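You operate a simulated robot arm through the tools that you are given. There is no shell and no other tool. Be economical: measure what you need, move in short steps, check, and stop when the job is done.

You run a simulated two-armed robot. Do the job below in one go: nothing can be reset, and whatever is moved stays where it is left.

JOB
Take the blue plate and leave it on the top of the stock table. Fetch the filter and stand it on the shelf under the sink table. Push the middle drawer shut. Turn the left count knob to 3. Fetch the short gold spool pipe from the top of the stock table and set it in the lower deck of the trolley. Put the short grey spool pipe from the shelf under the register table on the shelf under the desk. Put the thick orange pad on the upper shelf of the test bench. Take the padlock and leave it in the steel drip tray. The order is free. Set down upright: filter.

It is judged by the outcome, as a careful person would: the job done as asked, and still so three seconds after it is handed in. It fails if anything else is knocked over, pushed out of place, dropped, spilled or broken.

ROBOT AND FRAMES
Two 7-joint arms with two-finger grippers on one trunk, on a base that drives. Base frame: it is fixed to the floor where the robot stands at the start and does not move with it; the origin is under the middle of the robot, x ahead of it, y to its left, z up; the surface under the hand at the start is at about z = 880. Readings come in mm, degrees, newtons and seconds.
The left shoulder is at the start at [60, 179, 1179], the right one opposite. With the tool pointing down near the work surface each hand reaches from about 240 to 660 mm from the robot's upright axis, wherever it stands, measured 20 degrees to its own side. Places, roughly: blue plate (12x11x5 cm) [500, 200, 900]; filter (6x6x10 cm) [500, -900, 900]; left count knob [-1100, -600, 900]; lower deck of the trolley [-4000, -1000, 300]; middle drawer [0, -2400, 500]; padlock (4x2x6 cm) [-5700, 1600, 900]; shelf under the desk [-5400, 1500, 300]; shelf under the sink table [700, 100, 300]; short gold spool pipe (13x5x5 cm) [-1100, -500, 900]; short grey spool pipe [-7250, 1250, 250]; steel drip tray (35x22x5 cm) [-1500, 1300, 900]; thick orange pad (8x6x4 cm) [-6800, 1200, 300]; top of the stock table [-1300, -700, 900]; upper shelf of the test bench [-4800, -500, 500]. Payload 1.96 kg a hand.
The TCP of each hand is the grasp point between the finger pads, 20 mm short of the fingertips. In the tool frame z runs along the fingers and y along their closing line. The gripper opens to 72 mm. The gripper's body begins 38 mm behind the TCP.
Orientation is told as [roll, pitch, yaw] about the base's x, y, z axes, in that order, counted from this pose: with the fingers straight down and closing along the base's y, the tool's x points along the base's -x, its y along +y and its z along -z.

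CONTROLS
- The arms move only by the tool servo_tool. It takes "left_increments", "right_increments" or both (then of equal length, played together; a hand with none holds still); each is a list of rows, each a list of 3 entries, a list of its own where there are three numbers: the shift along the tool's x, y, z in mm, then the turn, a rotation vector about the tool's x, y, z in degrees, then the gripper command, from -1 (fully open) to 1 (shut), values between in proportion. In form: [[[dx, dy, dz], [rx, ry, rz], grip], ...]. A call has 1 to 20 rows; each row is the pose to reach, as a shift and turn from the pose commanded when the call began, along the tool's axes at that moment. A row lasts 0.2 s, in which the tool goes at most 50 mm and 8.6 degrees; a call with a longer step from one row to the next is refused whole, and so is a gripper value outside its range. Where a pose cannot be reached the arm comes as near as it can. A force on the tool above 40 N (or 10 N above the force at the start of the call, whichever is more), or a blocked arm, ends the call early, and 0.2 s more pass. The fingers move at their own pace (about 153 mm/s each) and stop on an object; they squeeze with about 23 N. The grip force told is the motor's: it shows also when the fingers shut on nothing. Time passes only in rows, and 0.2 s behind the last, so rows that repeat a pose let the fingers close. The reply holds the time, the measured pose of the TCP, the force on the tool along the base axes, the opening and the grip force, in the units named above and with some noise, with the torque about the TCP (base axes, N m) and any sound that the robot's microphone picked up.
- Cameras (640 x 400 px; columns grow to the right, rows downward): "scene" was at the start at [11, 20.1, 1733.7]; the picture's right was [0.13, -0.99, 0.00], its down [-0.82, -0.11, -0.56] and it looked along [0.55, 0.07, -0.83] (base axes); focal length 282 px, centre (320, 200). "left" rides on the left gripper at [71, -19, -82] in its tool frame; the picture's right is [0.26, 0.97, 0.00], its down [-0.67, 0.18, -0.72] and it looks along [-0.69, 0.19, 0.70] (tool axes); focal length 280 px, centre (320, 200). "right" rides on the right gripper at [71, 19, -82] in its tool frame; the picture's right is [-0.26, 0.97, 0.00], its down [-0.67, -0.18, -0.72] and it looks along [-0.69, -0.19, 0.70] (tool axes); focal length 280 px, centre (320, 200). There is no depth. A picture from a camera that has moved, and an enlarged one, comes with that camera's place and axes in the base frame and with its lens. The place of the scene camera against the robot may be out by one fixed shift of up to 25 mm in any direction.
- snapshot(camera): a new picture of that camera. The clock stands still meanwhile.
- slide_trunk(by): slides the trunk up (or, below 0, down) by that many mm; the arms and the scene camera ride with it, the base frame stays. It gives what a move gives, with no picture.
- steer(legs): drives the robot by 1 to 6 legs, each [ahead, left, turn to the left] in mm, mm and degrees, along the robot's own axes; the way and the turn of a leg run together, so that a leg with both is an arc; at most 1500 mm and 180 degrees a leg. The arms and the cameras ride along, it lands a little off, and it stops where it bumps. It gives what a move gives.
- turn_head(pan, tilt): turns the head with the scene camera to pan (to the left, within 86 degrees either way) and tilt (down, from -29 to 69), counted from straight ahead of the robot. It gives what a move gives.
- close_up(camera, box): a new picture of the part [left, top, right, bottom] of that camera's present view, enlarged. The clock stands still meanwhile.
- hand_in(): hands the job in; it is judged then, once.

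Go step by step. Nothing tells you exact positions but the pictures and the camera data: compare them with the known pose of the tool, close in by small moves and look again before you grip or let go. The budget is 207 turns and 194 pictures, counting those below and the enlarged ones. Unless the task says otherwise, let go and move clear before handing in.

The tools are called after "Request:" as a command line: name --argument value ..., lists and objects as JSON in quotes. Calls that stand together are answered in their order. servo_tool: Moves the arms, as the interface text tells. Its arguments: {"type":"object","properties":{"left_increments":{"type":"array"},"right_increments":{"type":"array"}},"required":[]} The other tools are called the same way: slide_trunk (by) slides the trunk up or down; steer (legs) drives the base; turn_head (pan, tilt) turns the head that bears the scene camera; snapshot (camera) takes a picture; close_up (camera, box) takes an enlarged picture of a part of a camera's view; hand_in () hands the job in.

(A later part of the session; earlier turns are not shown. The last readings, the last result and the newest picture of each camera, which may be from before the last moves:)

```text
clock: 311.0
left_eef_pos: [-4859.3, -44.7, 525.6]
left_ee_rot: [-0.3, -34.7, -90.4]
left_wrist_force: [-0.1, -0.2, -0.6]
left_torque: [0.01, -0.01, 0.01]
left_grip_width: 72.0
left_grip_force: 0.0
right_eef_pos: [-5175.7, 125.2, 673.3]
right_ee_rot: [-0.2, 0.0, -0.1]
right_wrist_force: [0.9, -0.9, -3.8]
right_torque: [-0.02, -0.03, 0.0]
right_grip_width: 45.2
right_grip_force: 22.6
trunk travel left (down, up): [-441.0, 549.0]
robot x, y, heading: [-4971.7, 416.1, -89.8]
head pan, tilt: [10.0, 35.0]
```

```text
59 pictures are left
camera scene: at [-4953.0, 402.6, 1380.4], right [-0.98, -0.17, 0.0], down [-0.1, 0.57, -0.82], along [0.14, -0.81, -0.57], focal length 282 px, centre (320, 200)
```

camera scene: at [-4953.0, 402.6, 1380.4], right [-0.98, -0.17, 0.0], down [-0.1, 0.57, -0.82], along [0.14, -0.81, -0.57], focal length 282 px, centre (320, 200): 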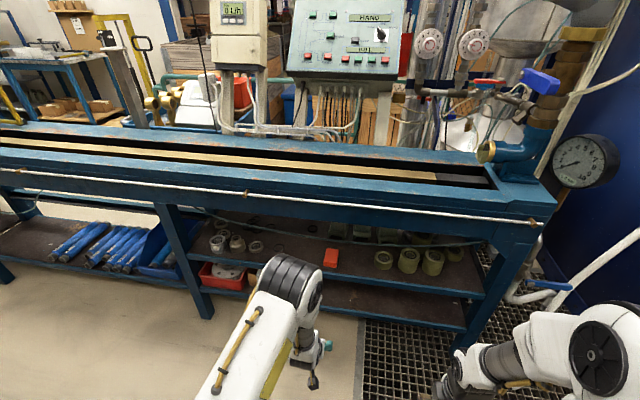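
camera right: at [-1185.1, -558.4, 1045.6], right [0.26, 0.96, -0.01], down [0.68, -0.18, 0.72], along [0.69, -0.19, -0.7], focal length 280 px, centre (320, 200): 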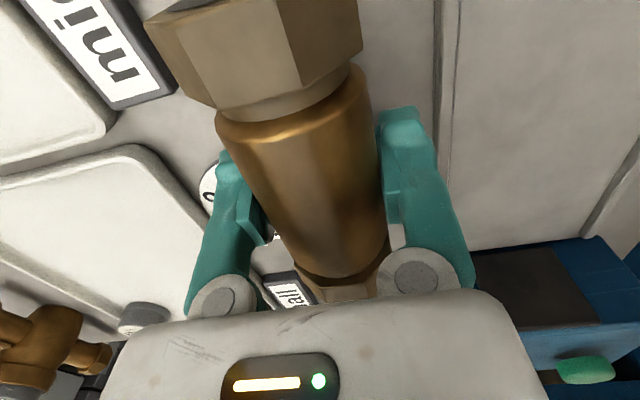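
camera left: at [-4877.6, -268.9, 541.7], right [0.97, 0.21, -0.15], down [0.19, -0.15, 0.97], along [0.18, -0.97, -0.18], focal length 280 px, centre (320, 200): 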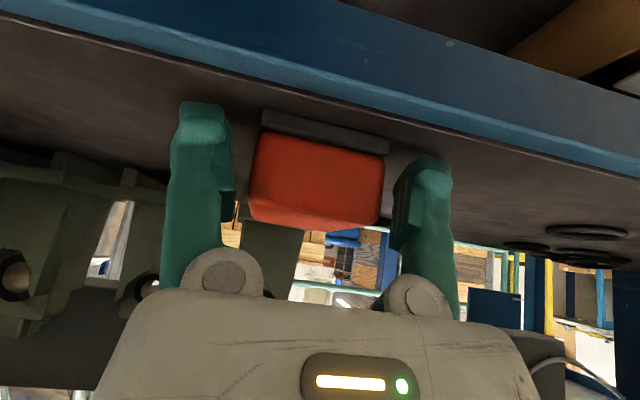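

The pad is in place on the upper shelf. Next the padlock: I straighten the left hand, raise the trunk, turn round and go to the desk's left end.

Request:
servo_tool --left_increments '[[[0, 0, -10], [0, 8, 0], -1], [[0, 0, -20], [0, 16, 0], -1], [[0, 0, -30], [0, 24, 0], -1], [[0, 0, -40], [0, 32, 0], -1], [[0, 0, -50], [0, 34.8, 0], -1], [[0, 0, -50], [0, 34.8, 0], -1]]'

Request:
slide_trunk --by 400

Request:
servo_tool --left_increments '[[[0, 0, -40], [0, 0, 0], -1], [[0, 0, -80], [0, 0, 0], -1], [[0, 0, -110], [0, 0, 0], -1], [[0, 0, -110], [0, 0, 0], -1]]'

Request:
steer --legs '[[0, 0, 180], [0, 650, 0], [380, 0, 0]]'

Request:
turn_head --pan 8 --tilt 45

Request:
snapshot --camera "scene"

Request:
snapshot --camera "left"

```text
clock: 312.4
left_eef_pos: [-4858.4, -17.3, 567.1]
left_ee_rot: [-0.3, 0.1, -90.5]
left_wrist_force: [-0.5, -0.1, 0.2]
left_torque: [0.0, -0.01, 0.0]
left_grip_width: 71.8
left_grip_force: 0.0
right_eef_pos: [-5174.3, 125.3, 673.4]
right_ee_rot: [-0.3, 0.0, -0.1]
right_wrist_force: [0.2, -0.6, -3.6]
right_torque: [0.0, -0.05, 0.0]
right_grip_width: 45.2
right_grip_force: 23.3
trunk travel left (down, up): [-441.0, 549.0]
robot x, y, heading: [-4971.1, 416.6, -90.1]
head pan, tilt: [10.0, 35.0]
```

```text
clock: 316.2
left_eef_pos: [-4858.9, -17.0, 965.9]
left_ee_rot: [-0.3, 0.1, -90.5]
left_wrist_force: [0.2, 0.1, 0.5]
left_torque: [-0.01, -0.02, 0.04]
left_grip_width: 71.8
left_grip_force: 0.1
right_eef_pos: [-5175.0, 125.1, 1073.7]
right_ee_rot: [-0.3, 0.0, 0.0]
right_wrist_force: [0.7, 0.2, -4.5]
right_torque: [0.0, -0.04, 0.0]
right_grip_width: 45.3
right_grip_force: 22.9
trunk travel left (down, up): [-841.0, 149.0]
robot x, y, heading: [-4967.2, 417.1, -90.1]
head pan, tilt: [10.0, 35.0]
```

```text
clock: 317.2
left_eef_pos: [-4857.5, -15.7, 1076.3]
left_ee_rot: [-0.2, 0.1, -90.4]
left_wrist_force: [-0.5, 0.0, 0.1]
left_torque: [-0.02, 0.02, -0.01]
left_grip_width: 71.8
left_grip_force: 0.0
right_eef_pos: [-5176.2, 124.2, 1072.8]
right_ee_rot: [-0.4, -0.1, 0.1]
right_wrist_force: [1.0, -0.6, -5.0]
right_torque: [0.0, -0.02, 0.04]
right_grip_width: 45.3
right_grip_force: 23.1
trunk travel left (down, up): [-841.0, 149.0]
robot x, y, heading: [-4965.0, 417.7, -90.2]
head pan, tilt: [10.0, 35.0]
```

```text
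clock: 330.1
left_eef_pos: [-5708.7, 1259.3, 1076.9]
left_ee_rot: [-0.3, 0.0, 87.5]
left_wrist_force: [-0.3, -0.1, 0.5]
left_torque: [0.02, 0.0, 0.02]
left_grip_width: 72.4
left_grip_force: 0.1
right_eef_pos: [-5395.9, 1106.6, 1072.8]
right_ee_rot: [-0.3, -0.1, 178.1]
right_wrist_force: [-0.2, -0.4, -5.1]
right_torque: [0.0, 0.05, 0.01]
right_grip_width: 45.1
right_grip_force: 23.3
trunk travel left (down, up): [-841.0, 149.0]
robot x, y, heading: [-5612.1, 817.9, 87.9]
head pan, tilt: [10.0, 35.0]
```

```text
clock: 330.9
left_eef_pos: [-5710.4, 1259.2, 1075.3]
left_ee_rot: [-0.3, 0.1, 87.5]
left_wrist_force: [0.3, 0.1, 0.2]
left_torque: [0.0, -0.01, 0.0]
left_grip_width: 71.8
left_grip_force: 0.1
right_eef_pos: [-5395.9, 1107.7, 1071.8]
right_ee_rot: [-0.2, 0.0, 178.1]
right_wrist_force: [-0.8, 0.8, -3.5]
right_torque: [-0.01, 0.04, -0.03]
right_grip_width: 45.3
right_grip_force: 23.4
trunk travel left (down, up): [-841.0, 149.0]
robot x, y, heading: [-5613.8, 822.4, 88.0]
head pan, tilt: [8.0, 45.0]
```

```text
58 pictures are left
camera scene: at [-5622.5, 854.4, 1765.6], right [0.99, 0.1, 0.0], down [0.07, -0.7, -0.71], along [-0.07, 0.7, -0.71], focal length 282 px, centre (320, 200)
```

scene: 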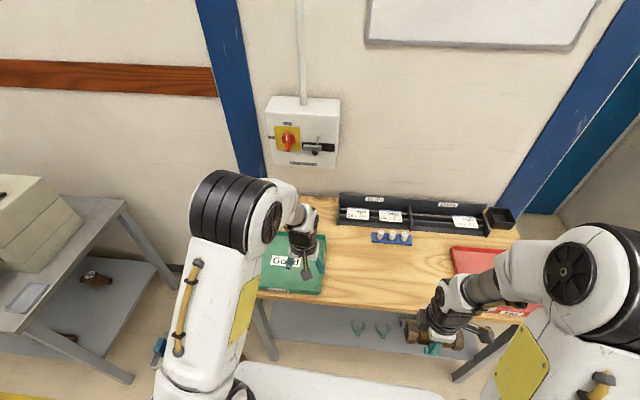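

```text
57 pictures are left
camera left: at [-5692.1, 1187.2, 1158.5], right [-0.98, -0.22, 0.0], down [-0.16, 0.68, 0.71], along [-0.15, 0.7, -0.7], focal length 280 px, centre (320, 200)
```

left: 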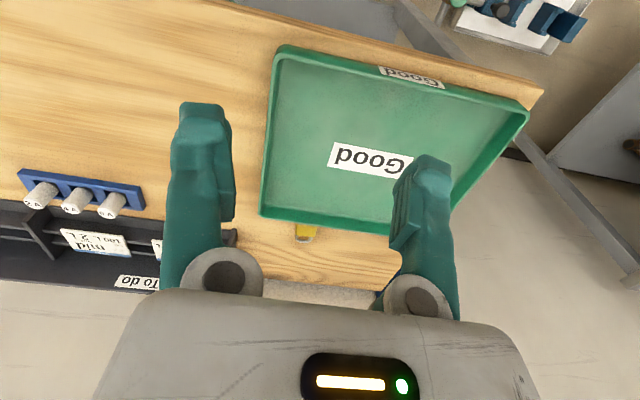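

The padlock shows just behind the green tray, near [-5742, 1516]. I move the hand nearer above it to see its pose.

Request:
steer --legs '[[165, 35, 2]]'

Request:
snapshot --camera "left"

Request:
close_up --camera "left" --box '[220, 40, 420, 180]'

```text
clock: 332.3
left_eef_pos: [-5754.9, 1418.6, 1078.1]
left_ee_rot: [-0.2, -0.1, 89.6]
left_wrist_force: [0.1, 0.3, -0.9]
left_torque: [0.02, -0.02, 0.01]
left_grip_width: 71.8
left_grip_force: 0.0
right_eef_pos: [-5438.8, 1279.1, 1073.3]
right_ee_rot: [-0.3, 0.0, -179.8]
right_wrist_force: [0.7, -0.6, -3.8]
right_torque: [-0.01, 0.06, 0.01]
right_grip_width: 45.4
right_grip_force: 23.3
trunk travel left (down, up): [-841.0, 149.0]
robot x, y, heading: [-5645.0, 984.5, 90.0]
head pan, tilt: [8.0, 45.0]
```

```text
56 pictures are left
camera left: at [-5737.1, 1346.7, 1159.4], right [-0.97, -0.26, 0.0], down [-0.18, 0.68, 0.71], along [-0.18, 0.69, -0.7], focal length 280 px, centre (320, 200)
```

left: 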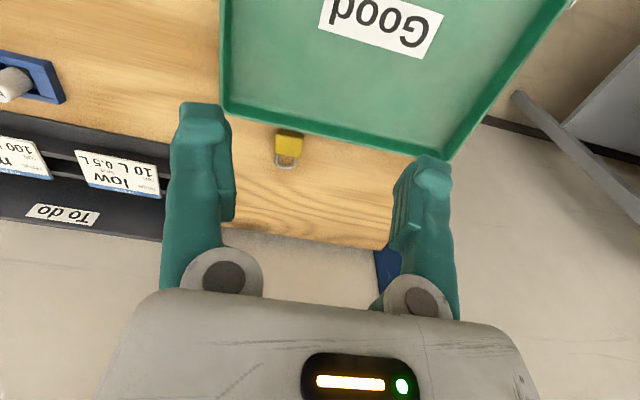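

```text
2.86 times, centred on (320, 110) of left
camera zoom: at [-5737.1, 1346.7, 1159.4], right [-0.97, -0.26, 0.0], down [-0.18, 0.68, 0.71], along [-0.18, 0.69, -0.7], focal length 801 px, centre (320, 457)
```

zoom: 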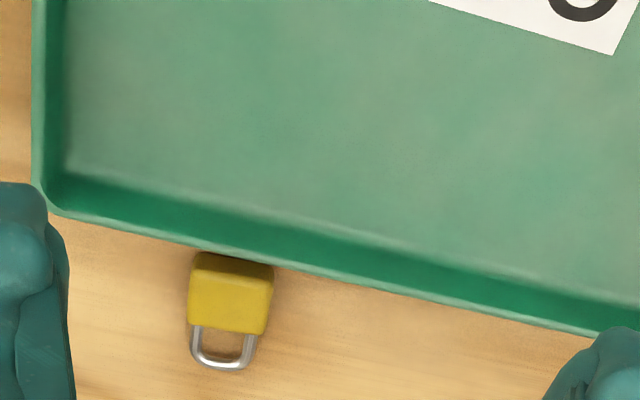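

The padlock seems to stand upright with its shackle up, just behind the tray's rim. I bring the hand over it and look again.

Request:
servo_tool --left_increments '[[[-35, -3, 10], [0, 0, 0], -1], [[-70, -6, 30], [0, 0, 0], -1], [[-100, -9, 60], [0, 0, 0], -1], [[-110, -9, 85], [0, 0, 0], -1], [[-110, -9, 85], [0, 0, 0], -1]]'

Request:
snapshot --camera "left"

```text
clock: 333.5
left_eef_pos: [-5746.6, 1528.7, 989.9]
left_ee_rot: [-0.3, 0.1, 89.6]
left_wrist_force: [0.1, 0.3, -1.2]
left_torque: [0.01, 0.04, -0.04]
left_grip_width: 72.1
left_grip_force: 0.1
right_eef_pos: [-5438.4, 1280.6, 1073.5]
right_ee_rot: [-0.2, 0.0, -179.9]
right_wrist_force: [0.1, 0.4, -4.6]
right_torque: [-0.03, 0.0, -0.01]
right_grip_width: 45.4
right_grip_force: 22.9
trunk travel left (down, up): [-841.0, 149.0]
robot x, y, heading: [-5645.8, 987.6, 90.3]
head pan, tilt: [8.0, 45.0]
```

```text
54 pictures are left
camera left: at [-5727.6, 1457.2, 1073.8], right [-0.97, -0.26, 0.0], down [-0.18, 0.68, 0.71], along [-0.18, 0.69, -0.7], focal length 280 px, centre (320, 200)
```

left: 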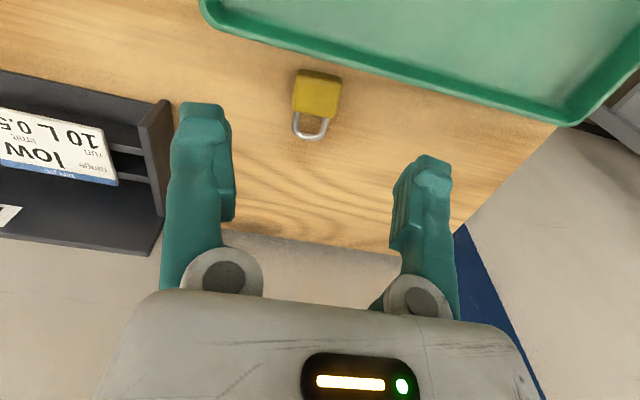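

Two views show the padlock lies flat, body near [-5748, 1547], shackle toward the wall. I lower over the body, closing across its width.

Request:
servo_tool --left_increments '[[[-10, 1, 25], [0, 0, 0], -1], [[-17, 1, 50], [0, 0, 0], -1], [[-17, 1, 70], [0, 0, 0], -1], [[-17, 1, 80], [0, 0, 0], -1], [[-17, 1, 80], [0, 0, 0], -1]]'

Request:
snapshot --camera "left"

```text
clock: 334.7
left_eef_pos: [-5746.5, 1546.0, 912.6]
left_ee_rot: [-0.1, 0.2, 89.7]
left_wrist_force: [0.6, -0.3, 0.4]
left_torque: [-0.01, -0.03, 0.01]
left_grip_width: 72.0
left_grip_force: 0.0
right_eef_pos: [-5438.6, 1279.9, 1072.7]
right_ee_rot: [-0.1, 0.0, -179.8]
right_wrist_force: [-0.9, 0.3, -4.1]
right_torque: [-0.02, 0.03, 0.01]
right_grip_width: 45.5
right_grip_force: 22.5
trunk travel left (down, up): [-841.0, 149.0]
robot x, y, heading: [-5645.1, 985.9, 90.2]
head pan, tilt: [8.0, 45.0]
```

```text
53 pictures are left
camera left: at [-5728.0, 1475.0, 994.4], right [-0.97, -0.26, 0.0], down [-0.18, 0.68, 0.71], along [-0.18, 0.69, -0.7], focal length 280 px, centre (320, 200)
```

left: 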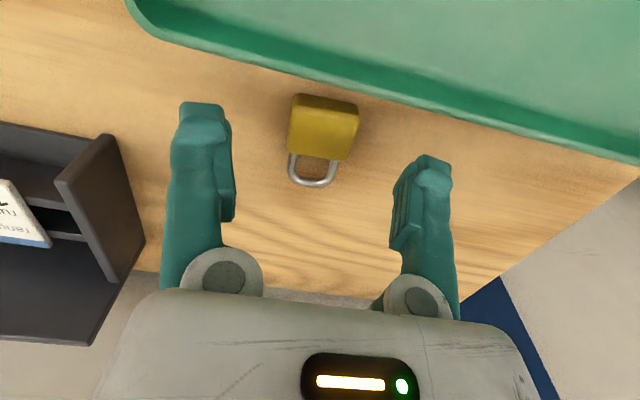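

Request:
servo_tool --left_increments '[[[4, 1, 6], [0, 0, 0], -1], [[4, 1, 12], [0, 0, 0], -1], [[4, 1, 17], [0, 0, 0], -1], [[4, 1, 17], [0, 0, 0], -1]]'

Request:
snapshot --camera "left"

```text
clock: 335.7
left_eef_pos: [-5746.9, 1541.6, 895.4]
left_ee_rot: [-0.3, 0.1, 89.5]
left_wrist_force: [0.7, 0.6, 0.6]
left_torque: [-0.02, 0.05, 0.0]
left_grip_width: 71.9
left_grip_force: 0.1
right_eef_pos: [-5438.1, 1279.0, 1073.9]
right_ee_rot: [-0.2, -0.1, -179.8]
right_wrist_force: [0.5, 0.3, -5.0]
right_torque: [0.01, 0.02, 0.01]
right_grip_width: 45.2
right_grip_force: 22.6
trunk travel left (down, up): [-841.0, 149.0]
robot x, y, heading: [-5645.3, 987.6, 90.2]
head pan, tilt: [8.0, 45.0]
```

```text
52 pictures are left
camera left: at [-5728.8, 1470.7, 977.0], right [-0.97, -0.26, 0.0], down [-0.18, 0.68, 0.71], along [-0.18, 0.69, -0.7], focal length 280 px, centre (320, 200)
```

left: 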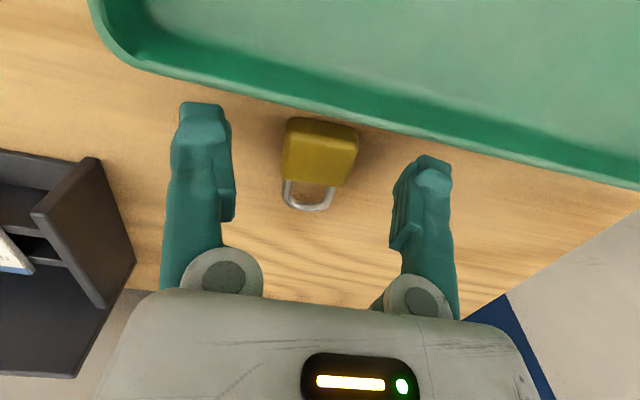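

Request:
servo_tool --left_increments '[[[0, 0, 3], [0, 0, 0], -1], [[0, 0, 6], [0, 0, 0], -1], [[0, 0, 9], [0, 0, 0], -1], [[0, 0, 12], [0, 0, 0], -1], [[0, 0, 12], [0, 0, 0], -1]]'

Request:
snapshot --camera "left"

```text
clock: 336.9
left_eef_pos: [-5747.9, 1542.5, 882.0]
left_ee_rot: [-0.3, 0.1, 89.6]
left_wrist_force: [-0.2, 0.2, 0.4]
left_torque: [-0.03, 0.01, -0.01]
left_grip_width: 72.0
left_grip_force: 0.0
right_eef_pos: [-5438.2, 1280.2, 1073.1]
right_ee_rot: [-0.2, 0.1, -179.8]
right_wrist_force: [-0.6, 1.0, -4.8]
right_torque: [-0.01, 0.02, -0.04]
right_grip_width: 45.4
right_grip_force: 23.0
trunk travel left (down, up): [-841.0, 149.0]
robot x, y, heading: [-5650.0, 984.8, 90.0]
head pan, tilt: [8.0, 45.0]
```

```text
51 pictures are left
camera left: at [-5728.9, 1470.7, 964.8], right [-0.97, -0.26, 0.0], down [-0.18, 0.68, 0.71], along [-0.18, 0.69, -0.7], focal length 280 px, centre (320, 200)
```

left: 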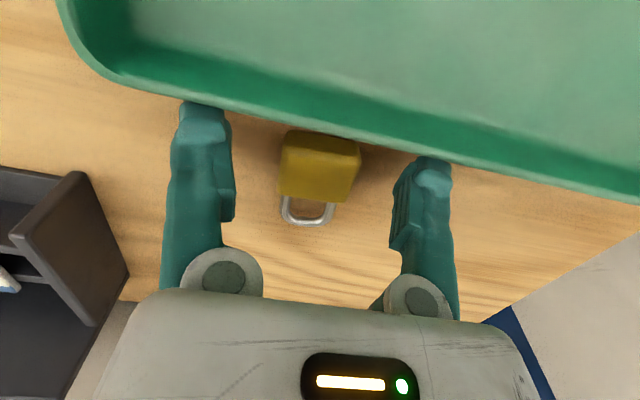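

The desk top turns out lower (z about 842), the body's centre at y about 1558. I shift 14 mm forward and lower to z = 866.

Request:
servo_tool --left_increments '[[[-7, 0, 5], [0, 0, 0], -1], [[-14, 0, 10], [0, 0, 0], -1], [[-14, 0, 15], [0, 0, 0], -1], [[-14, 0, 15], [0, 0, 0], -1]]'

Request:
snapshot --camera "left"

```text
clock: 337.9
left_eef_pos: [-5747.5, 1556.0, 866.9]
left_ee_rot: [-0.3, 0.1, 89.6]
left_wrist_force: [0.0, -0.2, 5.0]
left_torque: [-0.02, 0.21, 0.01]
left_grip_width: 71.9
left_grip_force: 0.1
right_eef_pos: [-5438.2, 1280.9, 1072.5]
right_ee_rot: [-0.3, -0.1, -179.8]
right_wrist_force: [0.0, -0.4, -5.1]
right_torque: [-0.04, 0.05, 0.0]
right_grip_width: 45.4
right_grip_force: 23.1
trunk travel left (down, up): [-841.0, 149.0]
robot x, y, heading: [-5643.0, 983.4, 90.2]
head pan, tilt: [8.0, 45.0]
```

```text
50 pictures are left
camera left: at [-5728.9, 1484.9, 949.8], right [-0.97, -0.26, 0.0], down [-0.18, 0.68, 0.71], along [-0.18, 0.69, -0.7], focal length 280 px, centre (320, 200)
```

left: 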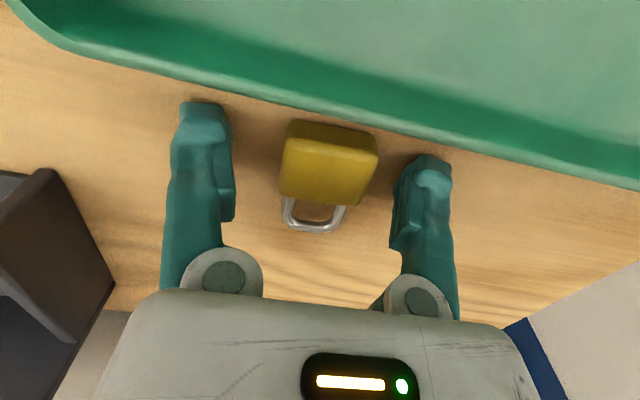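

The tips touch the desk; the body lies between the fingers. I rise 2 mm, close and lift.

Request:
servo_tool --left_increments '[[[0, 0, -2], [0, 0, 0], -0.5], [[0, 0, -2], [0, 0, 0], 0.3], [[0, 0, -2], [0, 0, 0], 1], [[0, 0, -2], [0, 0, 0], 1], [[0, 0, -2], [0, 0, 0], 1], [[0, 0, -20], [0, 0, 0], 1], [[0, 0, -55], [0, 0, 0], 1], [[0, 0, -95], [0, 0, 0], 1], [[0, 0, -140], [0, 0, 0], 1], [[0, 0, -180], [0, 0, 0], 1], [[0, 0, -180], [0, 0, 0], 1]]'

Request:
snapshot --camera "left"

```text
clock: 340.3
left_eef_pos: [-5750.9, 1559.4, 1048.8]
left_ee_rot: [-0.3, 0.0, 89.5]
left_wrist_force: [0.7, 0.5, 0.4]
left_torque: [-0.02, 0.01, -0.03]
left_grip_width: 34.8
left_grip_force: 22.9
right_eef_pos: [-5437.9, 1281.3, 1073.3]
right_ee_rot: [-0.2, 0.0, -179.8]
right_wrist_force: [0.4, 0.3, -4.5]
right_torque: [-0.02, 0.04, 0.02]
right_grip_width: 45.2
right_grip_force: 23.4
trunk travel left (down, up): [-841.0, 149.0]
robot x, y, heading: [-5644.3, 984.3, 90.0]
head pan, tilt: [8.0, 45.0]
```

```text
49 pictures are left
camera left: at [-5732.3, 1487.2, 1131.7], right [-0.97, -0.25, 0.0], down [-0.18, 0.68, 0.71], along [-0.18, 0.69, -0.7], focal length 280 px, centre (320, 200)
```

left: 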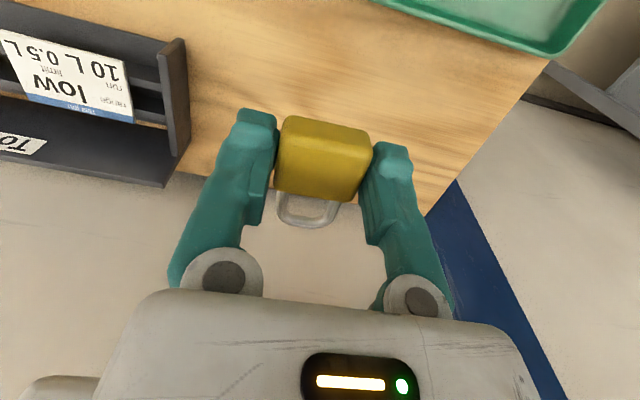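

The padlock is held. I back out and drive along the aisle to the bench with the drip tray.

Request:
steer --legs '[[-650, 0, 0], [0, -1500, 0], [0, -1500, 0], [0, -1050, 0]]'

Request:
turn_head --pan 0 --tilt 38

Request:
snapshot --camera "scene"

```text
clock: 363.0
left_eef_pos: [-1712.4, 1031.5, 1048.4]
left_ee_rot: [-0.3, 0.0, 91.7]
left_wrist_force: [-0.2, -0.2, -0.8]
left_torque: [-0.02, -0.01, 0.01]
left_grip_width: 34.6
left_grip_force: 22.8
right_eef_pos: [-1390.1, 765.7, 1072.9]
right_ee_rot: [-0.2, 0.0, -177.8]
right_wrist_force: [-0.5, -0.2, -4.9]
right_torque: [-0.02, 0.04, 0.0]
right_grip_width: 45.2
right_grip_force: 22.2
trunk travel left (down, up): [-841.0, 149.0]
robot x, y, heading: [-1586.1, 465.2, 92.2]
head pan, tilt: [8.0, 45.0]
```

```text
clock: 363.7
left_eef_pos: [-1711.3, 1031.5, 1050.1]
left_ee_rot: [-0.4, 0.1, 91.7]
left_wrist_force: [0.4, 0.1, -0.5]
left_torque: [0.01, 0.0, 0.04]
left_grip_width: 35.2
left_grip_force: 22.8
right_eef_pos: [-1389.1, 765.0, 1071.7]
right_ee_rot: [-0.2, 0.1, -177.7]
right_wrist_force: [0.6, -0.4, -4.3]
right_torque: [0.02, 0.08, -0.03]
right_grip_width: 45.4
right_grip_force: 23.0
trunk travel left (down, up): [-841.0, 149.0]
robot x, y, heading: [-1585.9, 464.0, 91.9]
head pan, tilt: [0.0, 38.0]
```

```text
48 pictures are left
camera scene: at [-1584.8, 502.3, 1775.8], right [1.0, 0.04, 0.0], down [0.02, -0.62, -0.79], along [-0.03, 0.79, -0.62], focal length 282 px, centre (320, 200)
```

scene: 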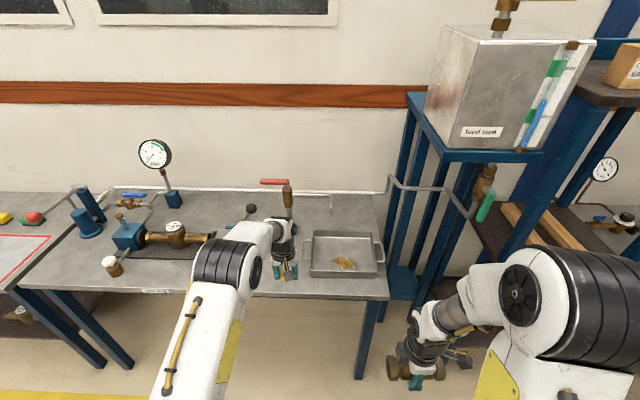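

The drip tray is at about [-1522, 1293] with free room inside. I square up, drive closer and bring the padlock over it.

Request:
steer --legs '[[0, -85, -2], [230, 0, 0]]'

Request:
servo_tool --left_increments '[[[0, -35, 0], [0, 0, 0], 1], [[0, -70, 0], [0, 0, 0], 1], [[0, -100, 0], [0, 0, 0], 1], [[0, -100, 0], [0, 0, 0], 1]]'

Request:
snapshot --camera "left"

Request:
snapshot --camera "scene"

```text
clock: 366.1
left_eef_pos: [-1606.1, 1273.6, 1051.2]
left_ee_rot: [-0.2, 0.1, 89.5]
left_wrist_force: [0.1, -0.2, -1.8]
left_torque: [-0.02, 0.02, -0.02]
left_grip_width: 34.6
left_grip_force: 22.2
right_eef_pos: [-1293.8, 994.3, 1073.6]
right_ee_rot: [-0.2, 0.0, -179.9]
right_wrist_force: [1.0, 0.5, -4.3]
right_torque: [0.02, 0.02, 0.0]
right_grip_width: 45.1
right_grip_force: 22.4
trunk travel left (down, up): [-841.0, 149.0]
robot x, y, heading: [-1500.2, 704.5, 90.0]
head pan, tilt: [0.0, 38.0]
```

```text
clock: 367.1
left_eef_pos: [-1536.5, 1272.5, 1048.8]
left_ee_rot: [-0.3, 0.1, 89.4]
left_wrist_force: [0.4, -0.6, -0.3]
left_torque: [0.0, -0.03, -0.05]
left_grip_width: 34.9
left_grip_force: 23.5
left hand out of reach, approached as far as the arm can: row 3, 4
right_eef_pos: [-1295.0, 994.4, 1072.3]
right_ee_rot: [-0.2, 0.1, -180.0]
right_wrist_force: [0.4, 0.2, -4.0]
right_torque: [0.01, 0.06, -0.06]
right_grip_width: 45.6
right_grip_force: 22.7
trunk travel left (down, up): [-841.0, 149.0]
robot x, y, heading: [-1500.4, 700.9, 89.8]
head pan, tilt: [0.0, 38.0]
```

```text
47 pictures are left
camera left: at [-1517.8, 1201.8, 1131.4], right [-0.97, -0.25, 0.0], down [-0.18, 0.68, 0.71], along [-0.18, 0.69, -0.7], focal length 280 px, centre (320, 200)
```

left: 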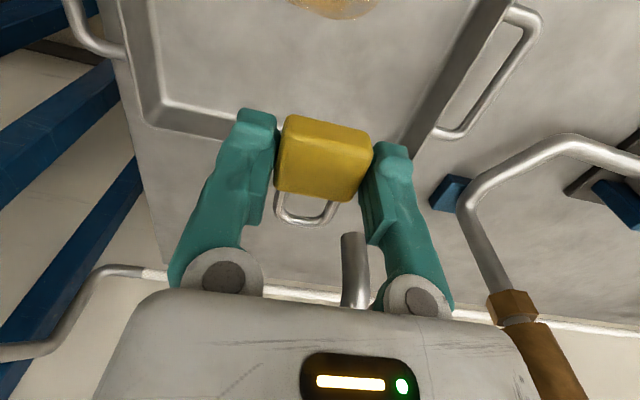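

```text
46 pictures are left
camera scene: at [-1500.0, 738.9, 1775.9], right [1.0, 0.0, 0.0], down [0.0, -0.62, -0.79], along [0.0, 0.79, -0.62], focal length 282 px, centre (320, 200)
```

scene: 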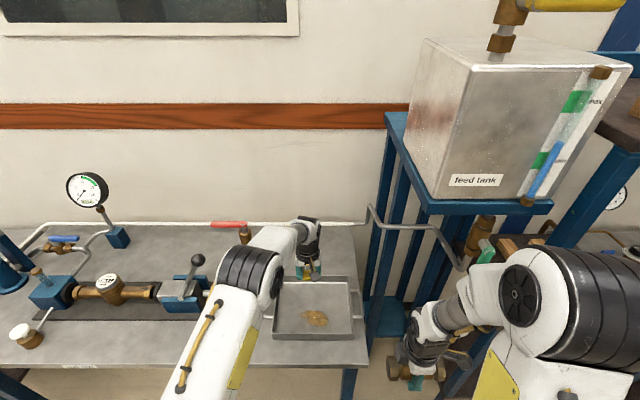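

The padlock is over the tray's clear part, behind the brown patch. I lower it.

Request:
servo_tool --left_increments '[[[0, 0, 40], [0, 0, 0], 1], [[0, 0, 80], [0, 0, 0], 1], [[0, 0, 110], [0, 0, 0], 1], [[0, 0, 120], [0, 0, 0], 1], [[0, 0, 120], [0, 0, 0], 1]]'

Request:
snapshot --camera "left"

```text
clock: 368.3
left_eef_pos: [-1536.2, 1272.8, 929.5]
left_ee_rot: [-0.3, 0.1, 89.4]
left_wrist_force: [-1.1, 0.0, -1.0]
left_torque: [0.0, -0.04, 0.0]
left_grip_width: 34.8
left_grip_force: 23.0
right_eef_pos: [-1295.5, 995.5, 1072.7]
right_ee_rot: [-0.3, 0.1, -179.9]
right_wrist_force: [0.1, 0.4, -3.4]
right_torque: [0.03, 0.02, 0.02]
right_grip_width: 45.4
right_grip_force: 22.7
trunk travel left (down, up): [-841.0, 149.0]
robot x, y, heading: [-1500.0, 703.5, 89.8]
head pan, tilt: [0.0, 38.0]
```

```text
45 pictures are left
camera left: at [-1518.5, 1201.2, 1010.8], right [-0.97, -0.25, 0.0], down [-0.18, 0.68, 0.71], along [-0.18, 0.69, -0.7], focal length 280 px, centre (320, 200)
```

left: 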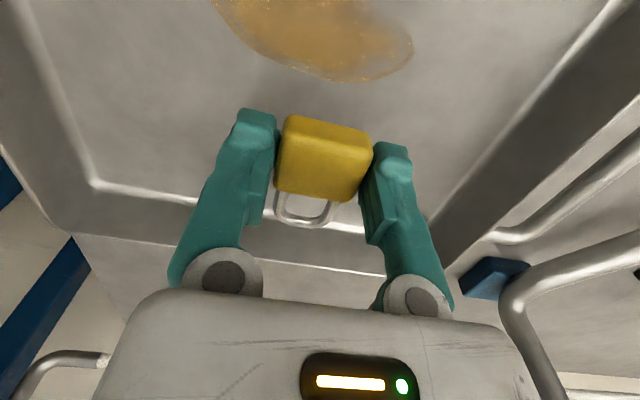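

Request:
servo_tool --left_increments '[[[0, 0, 8], [0, 0, 0], 1], [[0, 0, 14], [0, 0, 0], 1], [[0, 0, 18], [0, 0, 0], 1], [[0, 0, 22], [0, 0, 0], 1], [[0, 0, 25], [0, 0, 0], 1], [[0, 0, 28], [0, 0, 0], 1], [[0, 0, 31], [0, 0, 0], 1], [[0, 0, 34], [0, 0, 0], 1], [[0, 0, 37], [0, 0, 0], 1], [[0, 0, 40], [0, 0, 0], 1]]'

Request:
snapshot --camera "left"

```text
clock: 370.5
left_eef_pos: [-1537.2, 1274.4, 889.1]
left_ee_rot: [-0.3, 0.1, 89.4]
left_wrist_force: [0.3, 0.0, -0.7]
left_torque: [-0.04, 0.03, -0.04]
left_grip_width: 34.9
left_grip_force: 23.0
right_eef_pos: [-1295.8, 995.0, 1072.0]
right_ee_rot: [-0.1, -0.1, -179.9]
right_wrist_force: [0.1, 0.7, -3.8]
right_torque: [-0.01, 0.03, 0.02]
right_grip_width: 45.2
right_grip_force: 22.5
trunk travel left (down, up): [-841.0, 149.0]
robot x, y, heading: [-1500.1, 699.3, 90.0]
head pan, tilt: [0.0, 38.0]
```

```text
44 pictures are left
camera left: at [-1518.1, 1202.1, 972.2], right [-0.97, -0.25, 0.0], down [-0.18, 0.68, 0.71], along [-0.18, 0.69, -0.7], focal length 280 px, centre (320, 200)
```

left: 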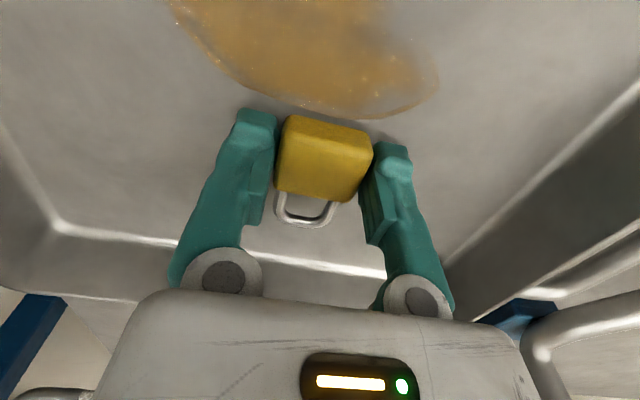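

Request:
servo_tool --left_increments '[[[-4, 0, 3], [0, 0, 0], 1], [[-5, 0, 6], [0, 0, 0], 1], [[-5, 0, 9], [0, 0, 0], 1], [[-5, 0, 12], [0, 0, 0], 1], [[-5, 0, 15], [0, 0, 0], 1], [[-5, 0, 18], [0, 0, 0], 1], [[-5, 0, 21], [0, 0, 0], 1]]'

Request:
snapshot --camera "left"

```text
clock: 371.6
left_eef_pos: [-1534.5, 1281.4, 885.5]
left_ee_rot: [-0.2, -0.7, 89.6]
left_wrist_force: [-1.2, -7.2, 22.2]
left_torque: [-0.21, 0.62, 0.15]
left_grip_width: 34.9
left_grip_force: 23.0
right_eef_pos: [-1294.9, 992.1, 1073.1]
right_ee_rot: [-0.3, 0.1, -180.0]
right_wrist_force: [0.5, 0.4, -4.4]
right_torque: [-0.05, 0.01, 0.03]
right_grip_width: 45.3
right_grip_force: 23.2
trunk travel left (down, up): [-841.0, 149.0]
robot x, y, heading: [-1503.7, 703.4, 90.1]
head pan, tilt: [0.0, 38.0]
stopped in row 5 (left hand): the force on the tool passed its limit at 45 N (the readings are from after the stop); the commanded pose is now the measured one
```

```text
43 pictures are left
camera left: at [-1517.5, 1208.1, 966.4], right [-0.97, -0.25, -0.01], down [-0.18, 0.67, 0.72], along [-0.18, 0.7, -0.69], focal length 280 px, centre (320, 200)
```

left: 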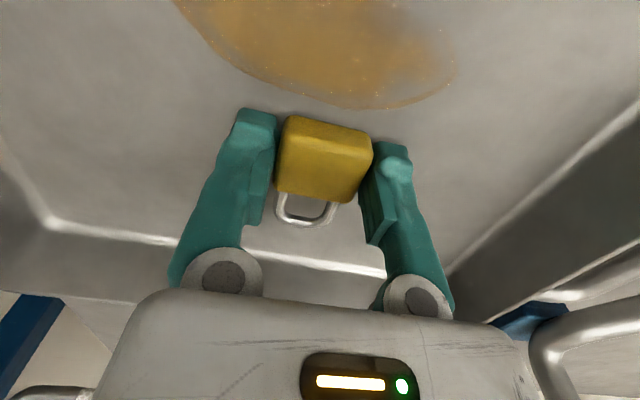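

Contact with the tray's bottom. I open gently and rise.

Request:
servo_tool --left_increments '[[[0, 0, -0.5], [0, 0, 0], 0.5], [[0, 0, -0.5], [0, 0, 0], -0.1], [[0, 0, -0.5], [0, 0, 0], -0.5], [[0, 0, -0.5], [0, 0, 0], -0.5], [[0, 0, -30], [0, 0, 0], -0.5], [[0, 0, -70], [0, 0, 0], -0.5], [[0, 0, -110], [0, 0, 0], -0.5], [[0, 0, -150], [0, 0, 0], -0.5], [[0, 0, -180], [0, 0, 0], -0.5]]'

Request:
snapshot --camera "left"

```text
clock: 373.6
left_eef_pos: [-1537.7, 1278.5, 1051.2]
left_ee_rot: [-0.3, -0.6, 89.5]
left_wrist_force: [-0.3, 0.1, 0.4]
left_torque: [-0.01, 0.03, 0.0]
left_grip_width: 53.9
left_grip_force: 0.0
left hand out of reach, approached as far as the arm can: row 9
right_eef_pos: [-1294.3, 994.0, 1073.3]
right_ee_rot: [-0.2, 0.0, -179.9]
right_wrist_force: [-0.6, -0.2, -4.4]
right_torque: [0.02, 0.04, -0.01]
right_grip_width: 45.6
right_grip_force: 23.2
trunk travel left (down, up): [-841.0, 149.0]
robot x, y, heading: [-1500.4, 704.2, 90.3]
head pan, tilt: [0.0, 38.0]
```

```text
42 pictures are left
camera left: at [-1518.8, 1205.9, 1132.5], right [-0.97, -0.25, -0.01], down [-0.18, 0.67, 0.72], along [-0.18, 0.7, -0.69], focal length 280 px, centre (320, 200)
```

left: 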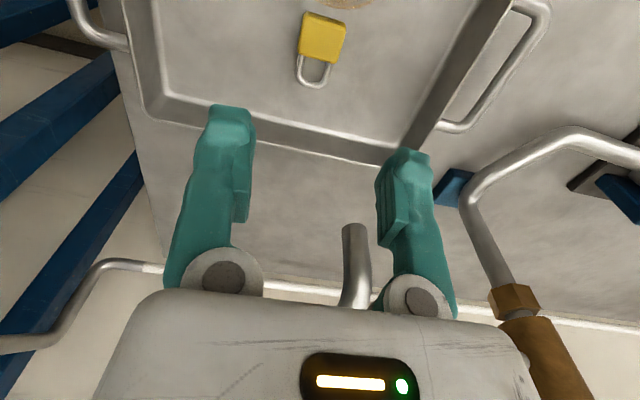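

The padlock lies in the drip tray. Last is the gold pipe: I drive round behind the stock table to reach the trolley from the far side.

Request:
steer --legs '[[-380, 0, 0], [0, -1200, 0], [-1000, 0, 0], [-900, 0, 0], [0, 0, 90]]'

Request:
turn_head --pan 0 --tilt 25

Request:
snapshot --camera "scene"

```text
clock: 394.6
left_eef_pos: [-906.8, -1634.8, 1051.2]
left_ee_rot: [-0.4, -0.6, -179.6]
left_wrist_force: [0.3, -0.2, -0.3]
left_torque: [-0.02, 0.0, -0.03]
left_grip_width: 54.2
left_grip_force: 0.2
right_eef_pos: [-628.6, -1387.0, 1073.9]
right_ee_rot: [-0.1, 0.1, -89.0]
right_wrist_force: [-0.8, -0.4, -4.5]
right_torque: [-0.04, 0.02, -0.03]
right_grip_width: 45.2
right_grip_force: 23.0
trunk travel left (down, up): [-841.0, 149.0]
robot x, y, heading: [-330.3, -1583.0, -179.1]
head pan, tilt: [0.0, 38.0]
```

```text
clock: 395.4
left_eef_pos: [-908.0, -1633.4, 1050.6]
left_ee_rot: [-0.4, -0.6, -179.7]
left_wrist_force: [-0.1, 0.4, 0.0]
left_torque: [0.01, 0.02, -0.04]
left_grip_width: 54.3
left_grip_force: 0.1
right_eef_pos: [-627.9, -1386.8, 1073.7]
right_ee_rot: [-0.2, 0.1, -89.0]
right_wrist_force: [0.2, 0.1, -4.3]
right_torque: [-0.04, 0.01, -0.02]
right_grip_width: 45.1
right_grip_force: 22.9
trunk travel left (down, up): [-841.0, 149.0]
robot x, y, heading: [-332.1, -1590.9, -179.0]
head pan, tilt: [0.0, 25.0]
```

```text
41 pictures are left
camera scene: at [-363.1, -1578.0, 1796.1], right [-0.02, 1.0, 0.0], down [0.42, 0.01, -0.91], along [-0.91, -0.02, -0.42], focal length 282 px, centre (320, 200)
```

scene: 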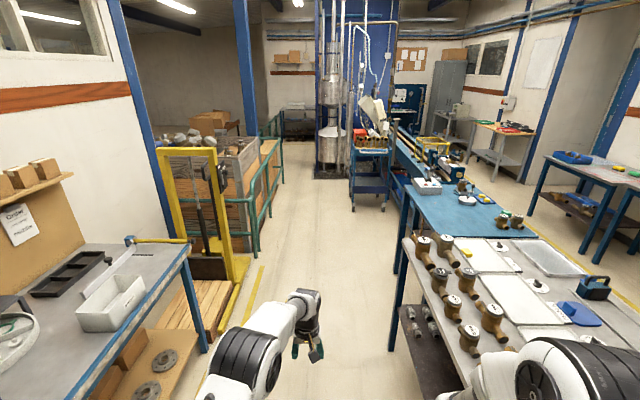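

The passage behind the benches is clear and the blue trolley stands at its end with two decks. I drive along it.

Request:
steer --legs '[[0, 110, -1], [1500, 0, 0], [1300, 0, 0]]'

Request:
turn_head --pan -35 --tilt 35

Request:
snapshot --camera "scene"

```text
clock: 409.9
left_eef_pos: [-3735.3, -1778.6, 1050.8]
left_ee_rot: [-0.5, -0.7, 179.6]
left_wrist_force: [-0.5, -0.9, -0.4]
left_torque: [0.0, -0.02, -0.01]
left_grip_width: 54.2
left_grip_force: 0.0
right_eef_pos: [-3451.7, -1536.9, 1072.6]
right_ee_rot: [-0.2, 0.0, -89.8]
right_wrist_force: [-0.3, 0.0, -4.9]
right_torque: [-0.05, -0.03, 0.0]
right_grip_width: 45.3
right_grip_force: 22.8
trunk travel left (down, up): [-841.0, 149.0]
robot x, y, heading: [-3158.9, -1741.2, -179.9]
head pan, tilt: [0.0, 25.0]
```

```text
clock: 410.9
left_eef_pos: [-3735.2, -1779.4, 1051.0]
left_ee_rot: [-0.4, -0.6, 179.6]
left_wrist_force: [-0.4, 0.4, -0.1]
left_torque: [0.01, 0.02, 0.03]
left_grip_width: 53.9
left_grip_force: 0.1
right_eef_pos: [-3452.5, -1537.7, 1073.2]
right_ee_rot: [-0.1, -0.1, -89.8]
right_wrist_force: [-0.1, 0.3, -5.3]
right_torque: [-0.02, -0.04, 0.01]
right_grip_width: 45.4
right_grip_force: 23.0
trunk travel left (down, up): [-841.0, 149.0]
robot x, y, heading: [-3164.8, -1741.4, -179.9]
head pan, tilt: [-35.0, 35.0]
```

```text
40 pictures are left
camera scene: at [-3170.5, -1681.6, 1780.4], right [0.57, 0.82, 0.0], down [0.47, -0.33, -0.82], along [-0.67, 0.47, -0.57], focal length 282 px, centre (320, 200)
```

scene: 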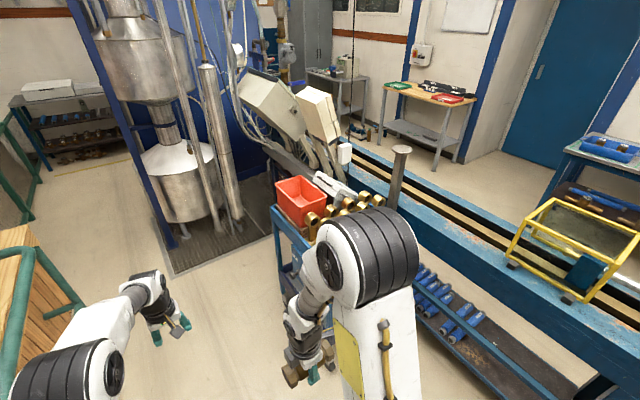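

Request:
steer --legs '[[0, 0, -90], [0, 350, 0]]'

Request:
turn_head --pan 25 --tilt 40

Request:
snapshot --camera "scene"

```text
clock: 417.1
left_eef_pos: [-3541.7, -1154.7, 1050.7]
left_ee_rot: [-0.3, -0.7, 87.8]
left_wrist_force: [-0.1, -0.8, 0.3]
left_torque: [-0.02, 0.02, 0.03]
left_grip_width: 54.1
left_grip_force: 0.1
right_eef_pos: [-3305.0, -1446.2, 1071.8]
right_ee_rot: [-0.2, 0.0, 178.4]
right_wrist_force: [0.9, -0.2, -4.5]
right_torque: [0.04, 0.04, 0.01]
right_grip_width: 45.5
right_grip_force: 22.9
trunk travel left (down, up): [-841.0, 149.0]
robot x, y, heading: [-3520.8, -1735.1, 88.3]
head pan, tilt: [-35.0, 35.0]
```

```text
clock: 418.4
left_eef_pos: [-3539.7, -1153.9, 1050.8]
left_ee_rot: [-0.3, -0.6, 87.9]
left_wrist_force: [-0.5, -0.7, 0.4]
left_torque: [0.01, 0.0, 0.02]
left_grip_width: 53.8
left_grip_force: 0.1
right_eef_pos: [-3306.0, -1445.4, 1072.5]
right_ee_rot: [-0.2, 0.1, 178.4]
right_wrist_force: [0.0, 0.4, -4.9]
right_torque: [0.02, 0.02, 0.01]
right_grip_width: 45.3
right_grip_force: 22.8
trunk travel left (down, up): [-841.0, 149.0]
robot x, y, heading: [-3520.6, -1733.2, 88.6]
head pan, tilt: [25.0, 40.0]
```

```text
39 pictures are left
camera scene: at [-3555.4, -1703.9, 1772.9], right [0.92, 0.4, 0.0], down [0.26, -0.59, -0.77], along [-0.3, 0.7, -0.64], focal length 282 px, centre (320, 200)
```

scene: 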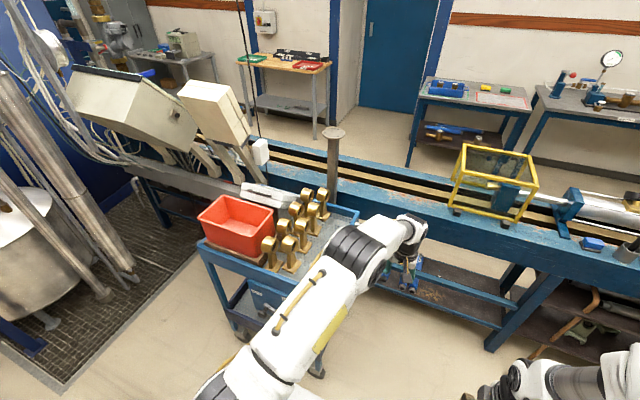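

The trolley is partly hidden by my left arm. I pull the left hand in, lower the trunk, and look again.

Request:
servo_tool --left_increments '[[[45, 15, 0], [0, 0, 0], -0.5], [[90, 30, 0], [0, 0, 0], -0.5], [[135, 45, 0], [0, 0, 0], -0.5], [[180, 60, 0], [0, 0, 0], -0.5], [[220, 80, 0], [0, 0, 0], -0.5], [[250, 110, 0], [0, 0, 0], -0.5], [[250, 110, 0], [0, 0, 0], -0.5]]'

Request:
slide_trunk --by -400

Request:
turn_head --pan 32 --tilt 25

Request:
snapshot --camera "scene"

```text
clock: 420.0
left_eef_pos: [-3660.4, -1399.7, 1045.9]
left_ee_rot: [-0.3, -0.6, 87.9]
left_wrist_force: [0.4, -0.1, 0.5]
left_torque: [-0.02, -0.01, 0.05]
left_grip_width: 53.8
left_grip_force: 0.0
right_eef_pos: [-3305.2, -1445.5, 1073.6]
right_ee_rot: [-0.2, 0.0, 178.5]
right_wrist_force: [0.4, -0.8, -3.5]
right_torque: [-0.01, 0.03, 0.0]
right_grip_width: 45.4
right_grip_force: 23.1
trunk travel left (down, up): [-841.0, 149.0]
robot x, y, heading: [-3520.9, -1731.2, 88.6]
head pan, tilt: [25.0, 40.0]
```

```text
clock: 423.8
left_eef_pos: [-3659.2, -1401.2, 646.1]
left_ee_rot: [-0.4, -0.5, 87.9]
left_wrist_force: [-0.1, 1.0, -0.2]
left_torque: [0.02, 0.0, 0.01]
left_grip_width: 54.1
left_grip_force: 0.0
right_eef_pos: [-3305.0, -1445.1, 673.0]
right_ee_rot: [-0.2, 0.1, 178.5]
right_wrist_force: [0.1, -0.6, -5.0]
right_torque: [0.01, 0.0, 0.02]
right_grip_width: 45.3
right_grip_force: 23.1
trunk travel left (down, up): [-441.0, 549.0]
robot x, y, heading: [-3522.9, -1733.6, 88.7]
head pan, tilt: [25.0, 40.0]
```

```text
clock: 424.6
left_eef_pos: [-3659.5, -1401.8, 646.0]
left_ee_rot: [-0.4, -0.6, 87.8]
left_wrist_force: [0.5, -0.6, 0.7]
left_torque: [-0.01, -0.01, -0.02]
left_grip_width: 54.2
left_grip_force: 0.0
right_eef_pos: [-3304.6, -1445.6, 673.0]
right_ee_rot: [-0.3, 0.1, 178.5]
right_wrist_force: [0.7, -0.2, -4.4]
right_torque: [0.03, 0.04, 0.01]
right_grip_width: 45.3
right_grip_force: 23.2
trunk travel left (down, up): [-441.0, 549.0]
robot x, y, heading: [-3520.4, -1731.9, 88.3]
head pan, tilt: [32.0, 25.0]
```

```text
38 pictures are left
camera scene: at [-3568.1, -1702.7, 1396.1], right [0.86, 0.51, 0.0], down [0.21, -0.37, -0.91], along [-0.46, 0.78, -0.42], focal length 282 px, centre (320, 200)
```

scene: 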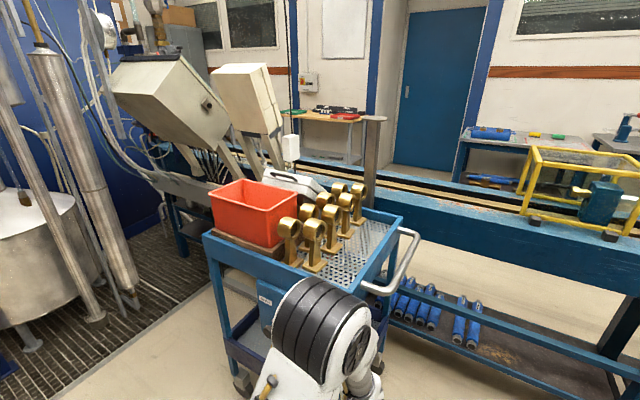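

The trolley's top spans about x -4340..-3700, y -1190..-800. I move left in front of it and look straight in at the lower deck.

Request:
steer --legs '[[0, 560, 1.5]]'

Request:
turn_head --pan 0 --tilt 38

Request:
snapshot --camera "scene"

Request:
snapshot --camera "right"

```text
clock: 427.8
left_eef_pos: [-4218.8, -1400.2, 646.1]
left_ee_rot: [-0.4, -0.7, 89.7]
left_wrist_force: [0.8, -0.2, 0.3]
left_torque: [0.01, -0.02, -0.01]
left_grip_width: 53.9
left_grip_force: 0.0
right_eef_pos: [-3863.9, -1433.8, 672.9]
right_ee_rot: [-0.2, 0.1, -179.6]
right_wrist_force: [0.3, 0.7, -4.6]
right_torque: [-0.02, 0.05, 0.01]
right_grip_width: 45.2
right_grip_force: 23.3
trunk travel left (down, up): [-441.0, 549.0]
robot x, y, heading: [-4070.4, -1729.5, 90.5]
head pan, tilt: [32.0, 25.0]
```

```text
clock: 428.7
left_eef_pos: [-4219.6, -1399.2, 644.9]
left_ee_rot: [-0.4, -0.5, 89.8]
left_wrist_force: [-0.2, -1.2, 0.9]
left_torque: [0.0, 0.04, -0.02]
left_grip_width: 53.8
left_grip_force: 0.1
right_eef_pos: [-3862.7, -1433.3, 673.8]
right_ee_rot: [-0.2, 0.1, -179.6]
right_wrist_force: [-0.2, -0.9, -3.9]
right_torque: [0.0, 0.05, 0.01]
right_grip_width: 45.3
right_grip_force: 23.3
trunk travel left (down, up): [-441.0, 549.0]
robot x, y, heading: [-4072.1, -1723.6, 90.4]
head pan, tilt: [0.0, 38.0]
```

```text
37 pictures are left
camera scene: at [-4068.2, -1690.1, 1375.9], right [1.0, 0.01, 0.0], down [0.0, -0.62, -0.79], along [-0.01, 0.79, -0.62], focal length 282 px, centre (320, 200)
```

scene: 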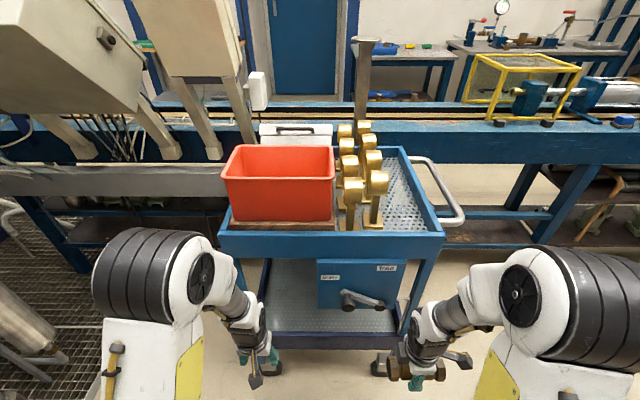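

```text
36 pictures are left
camera right: at [-3791.7, -1452.8, 756.0], right [-0.26, -0.97, 0.0], down [-0.68, 0.18, 0.72], along [-0.69, 0.19, -0.7], focal length 280 px, centre (320, 200)
```

right: 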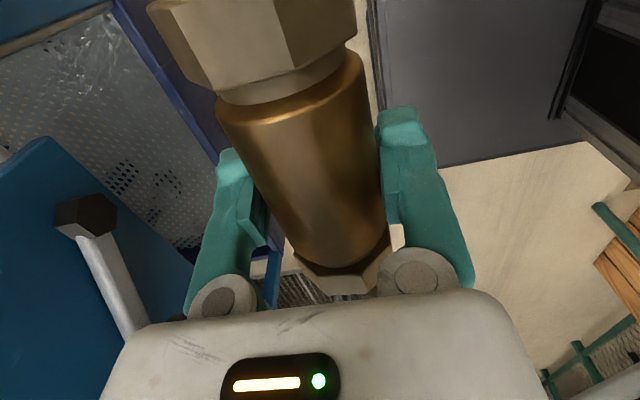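

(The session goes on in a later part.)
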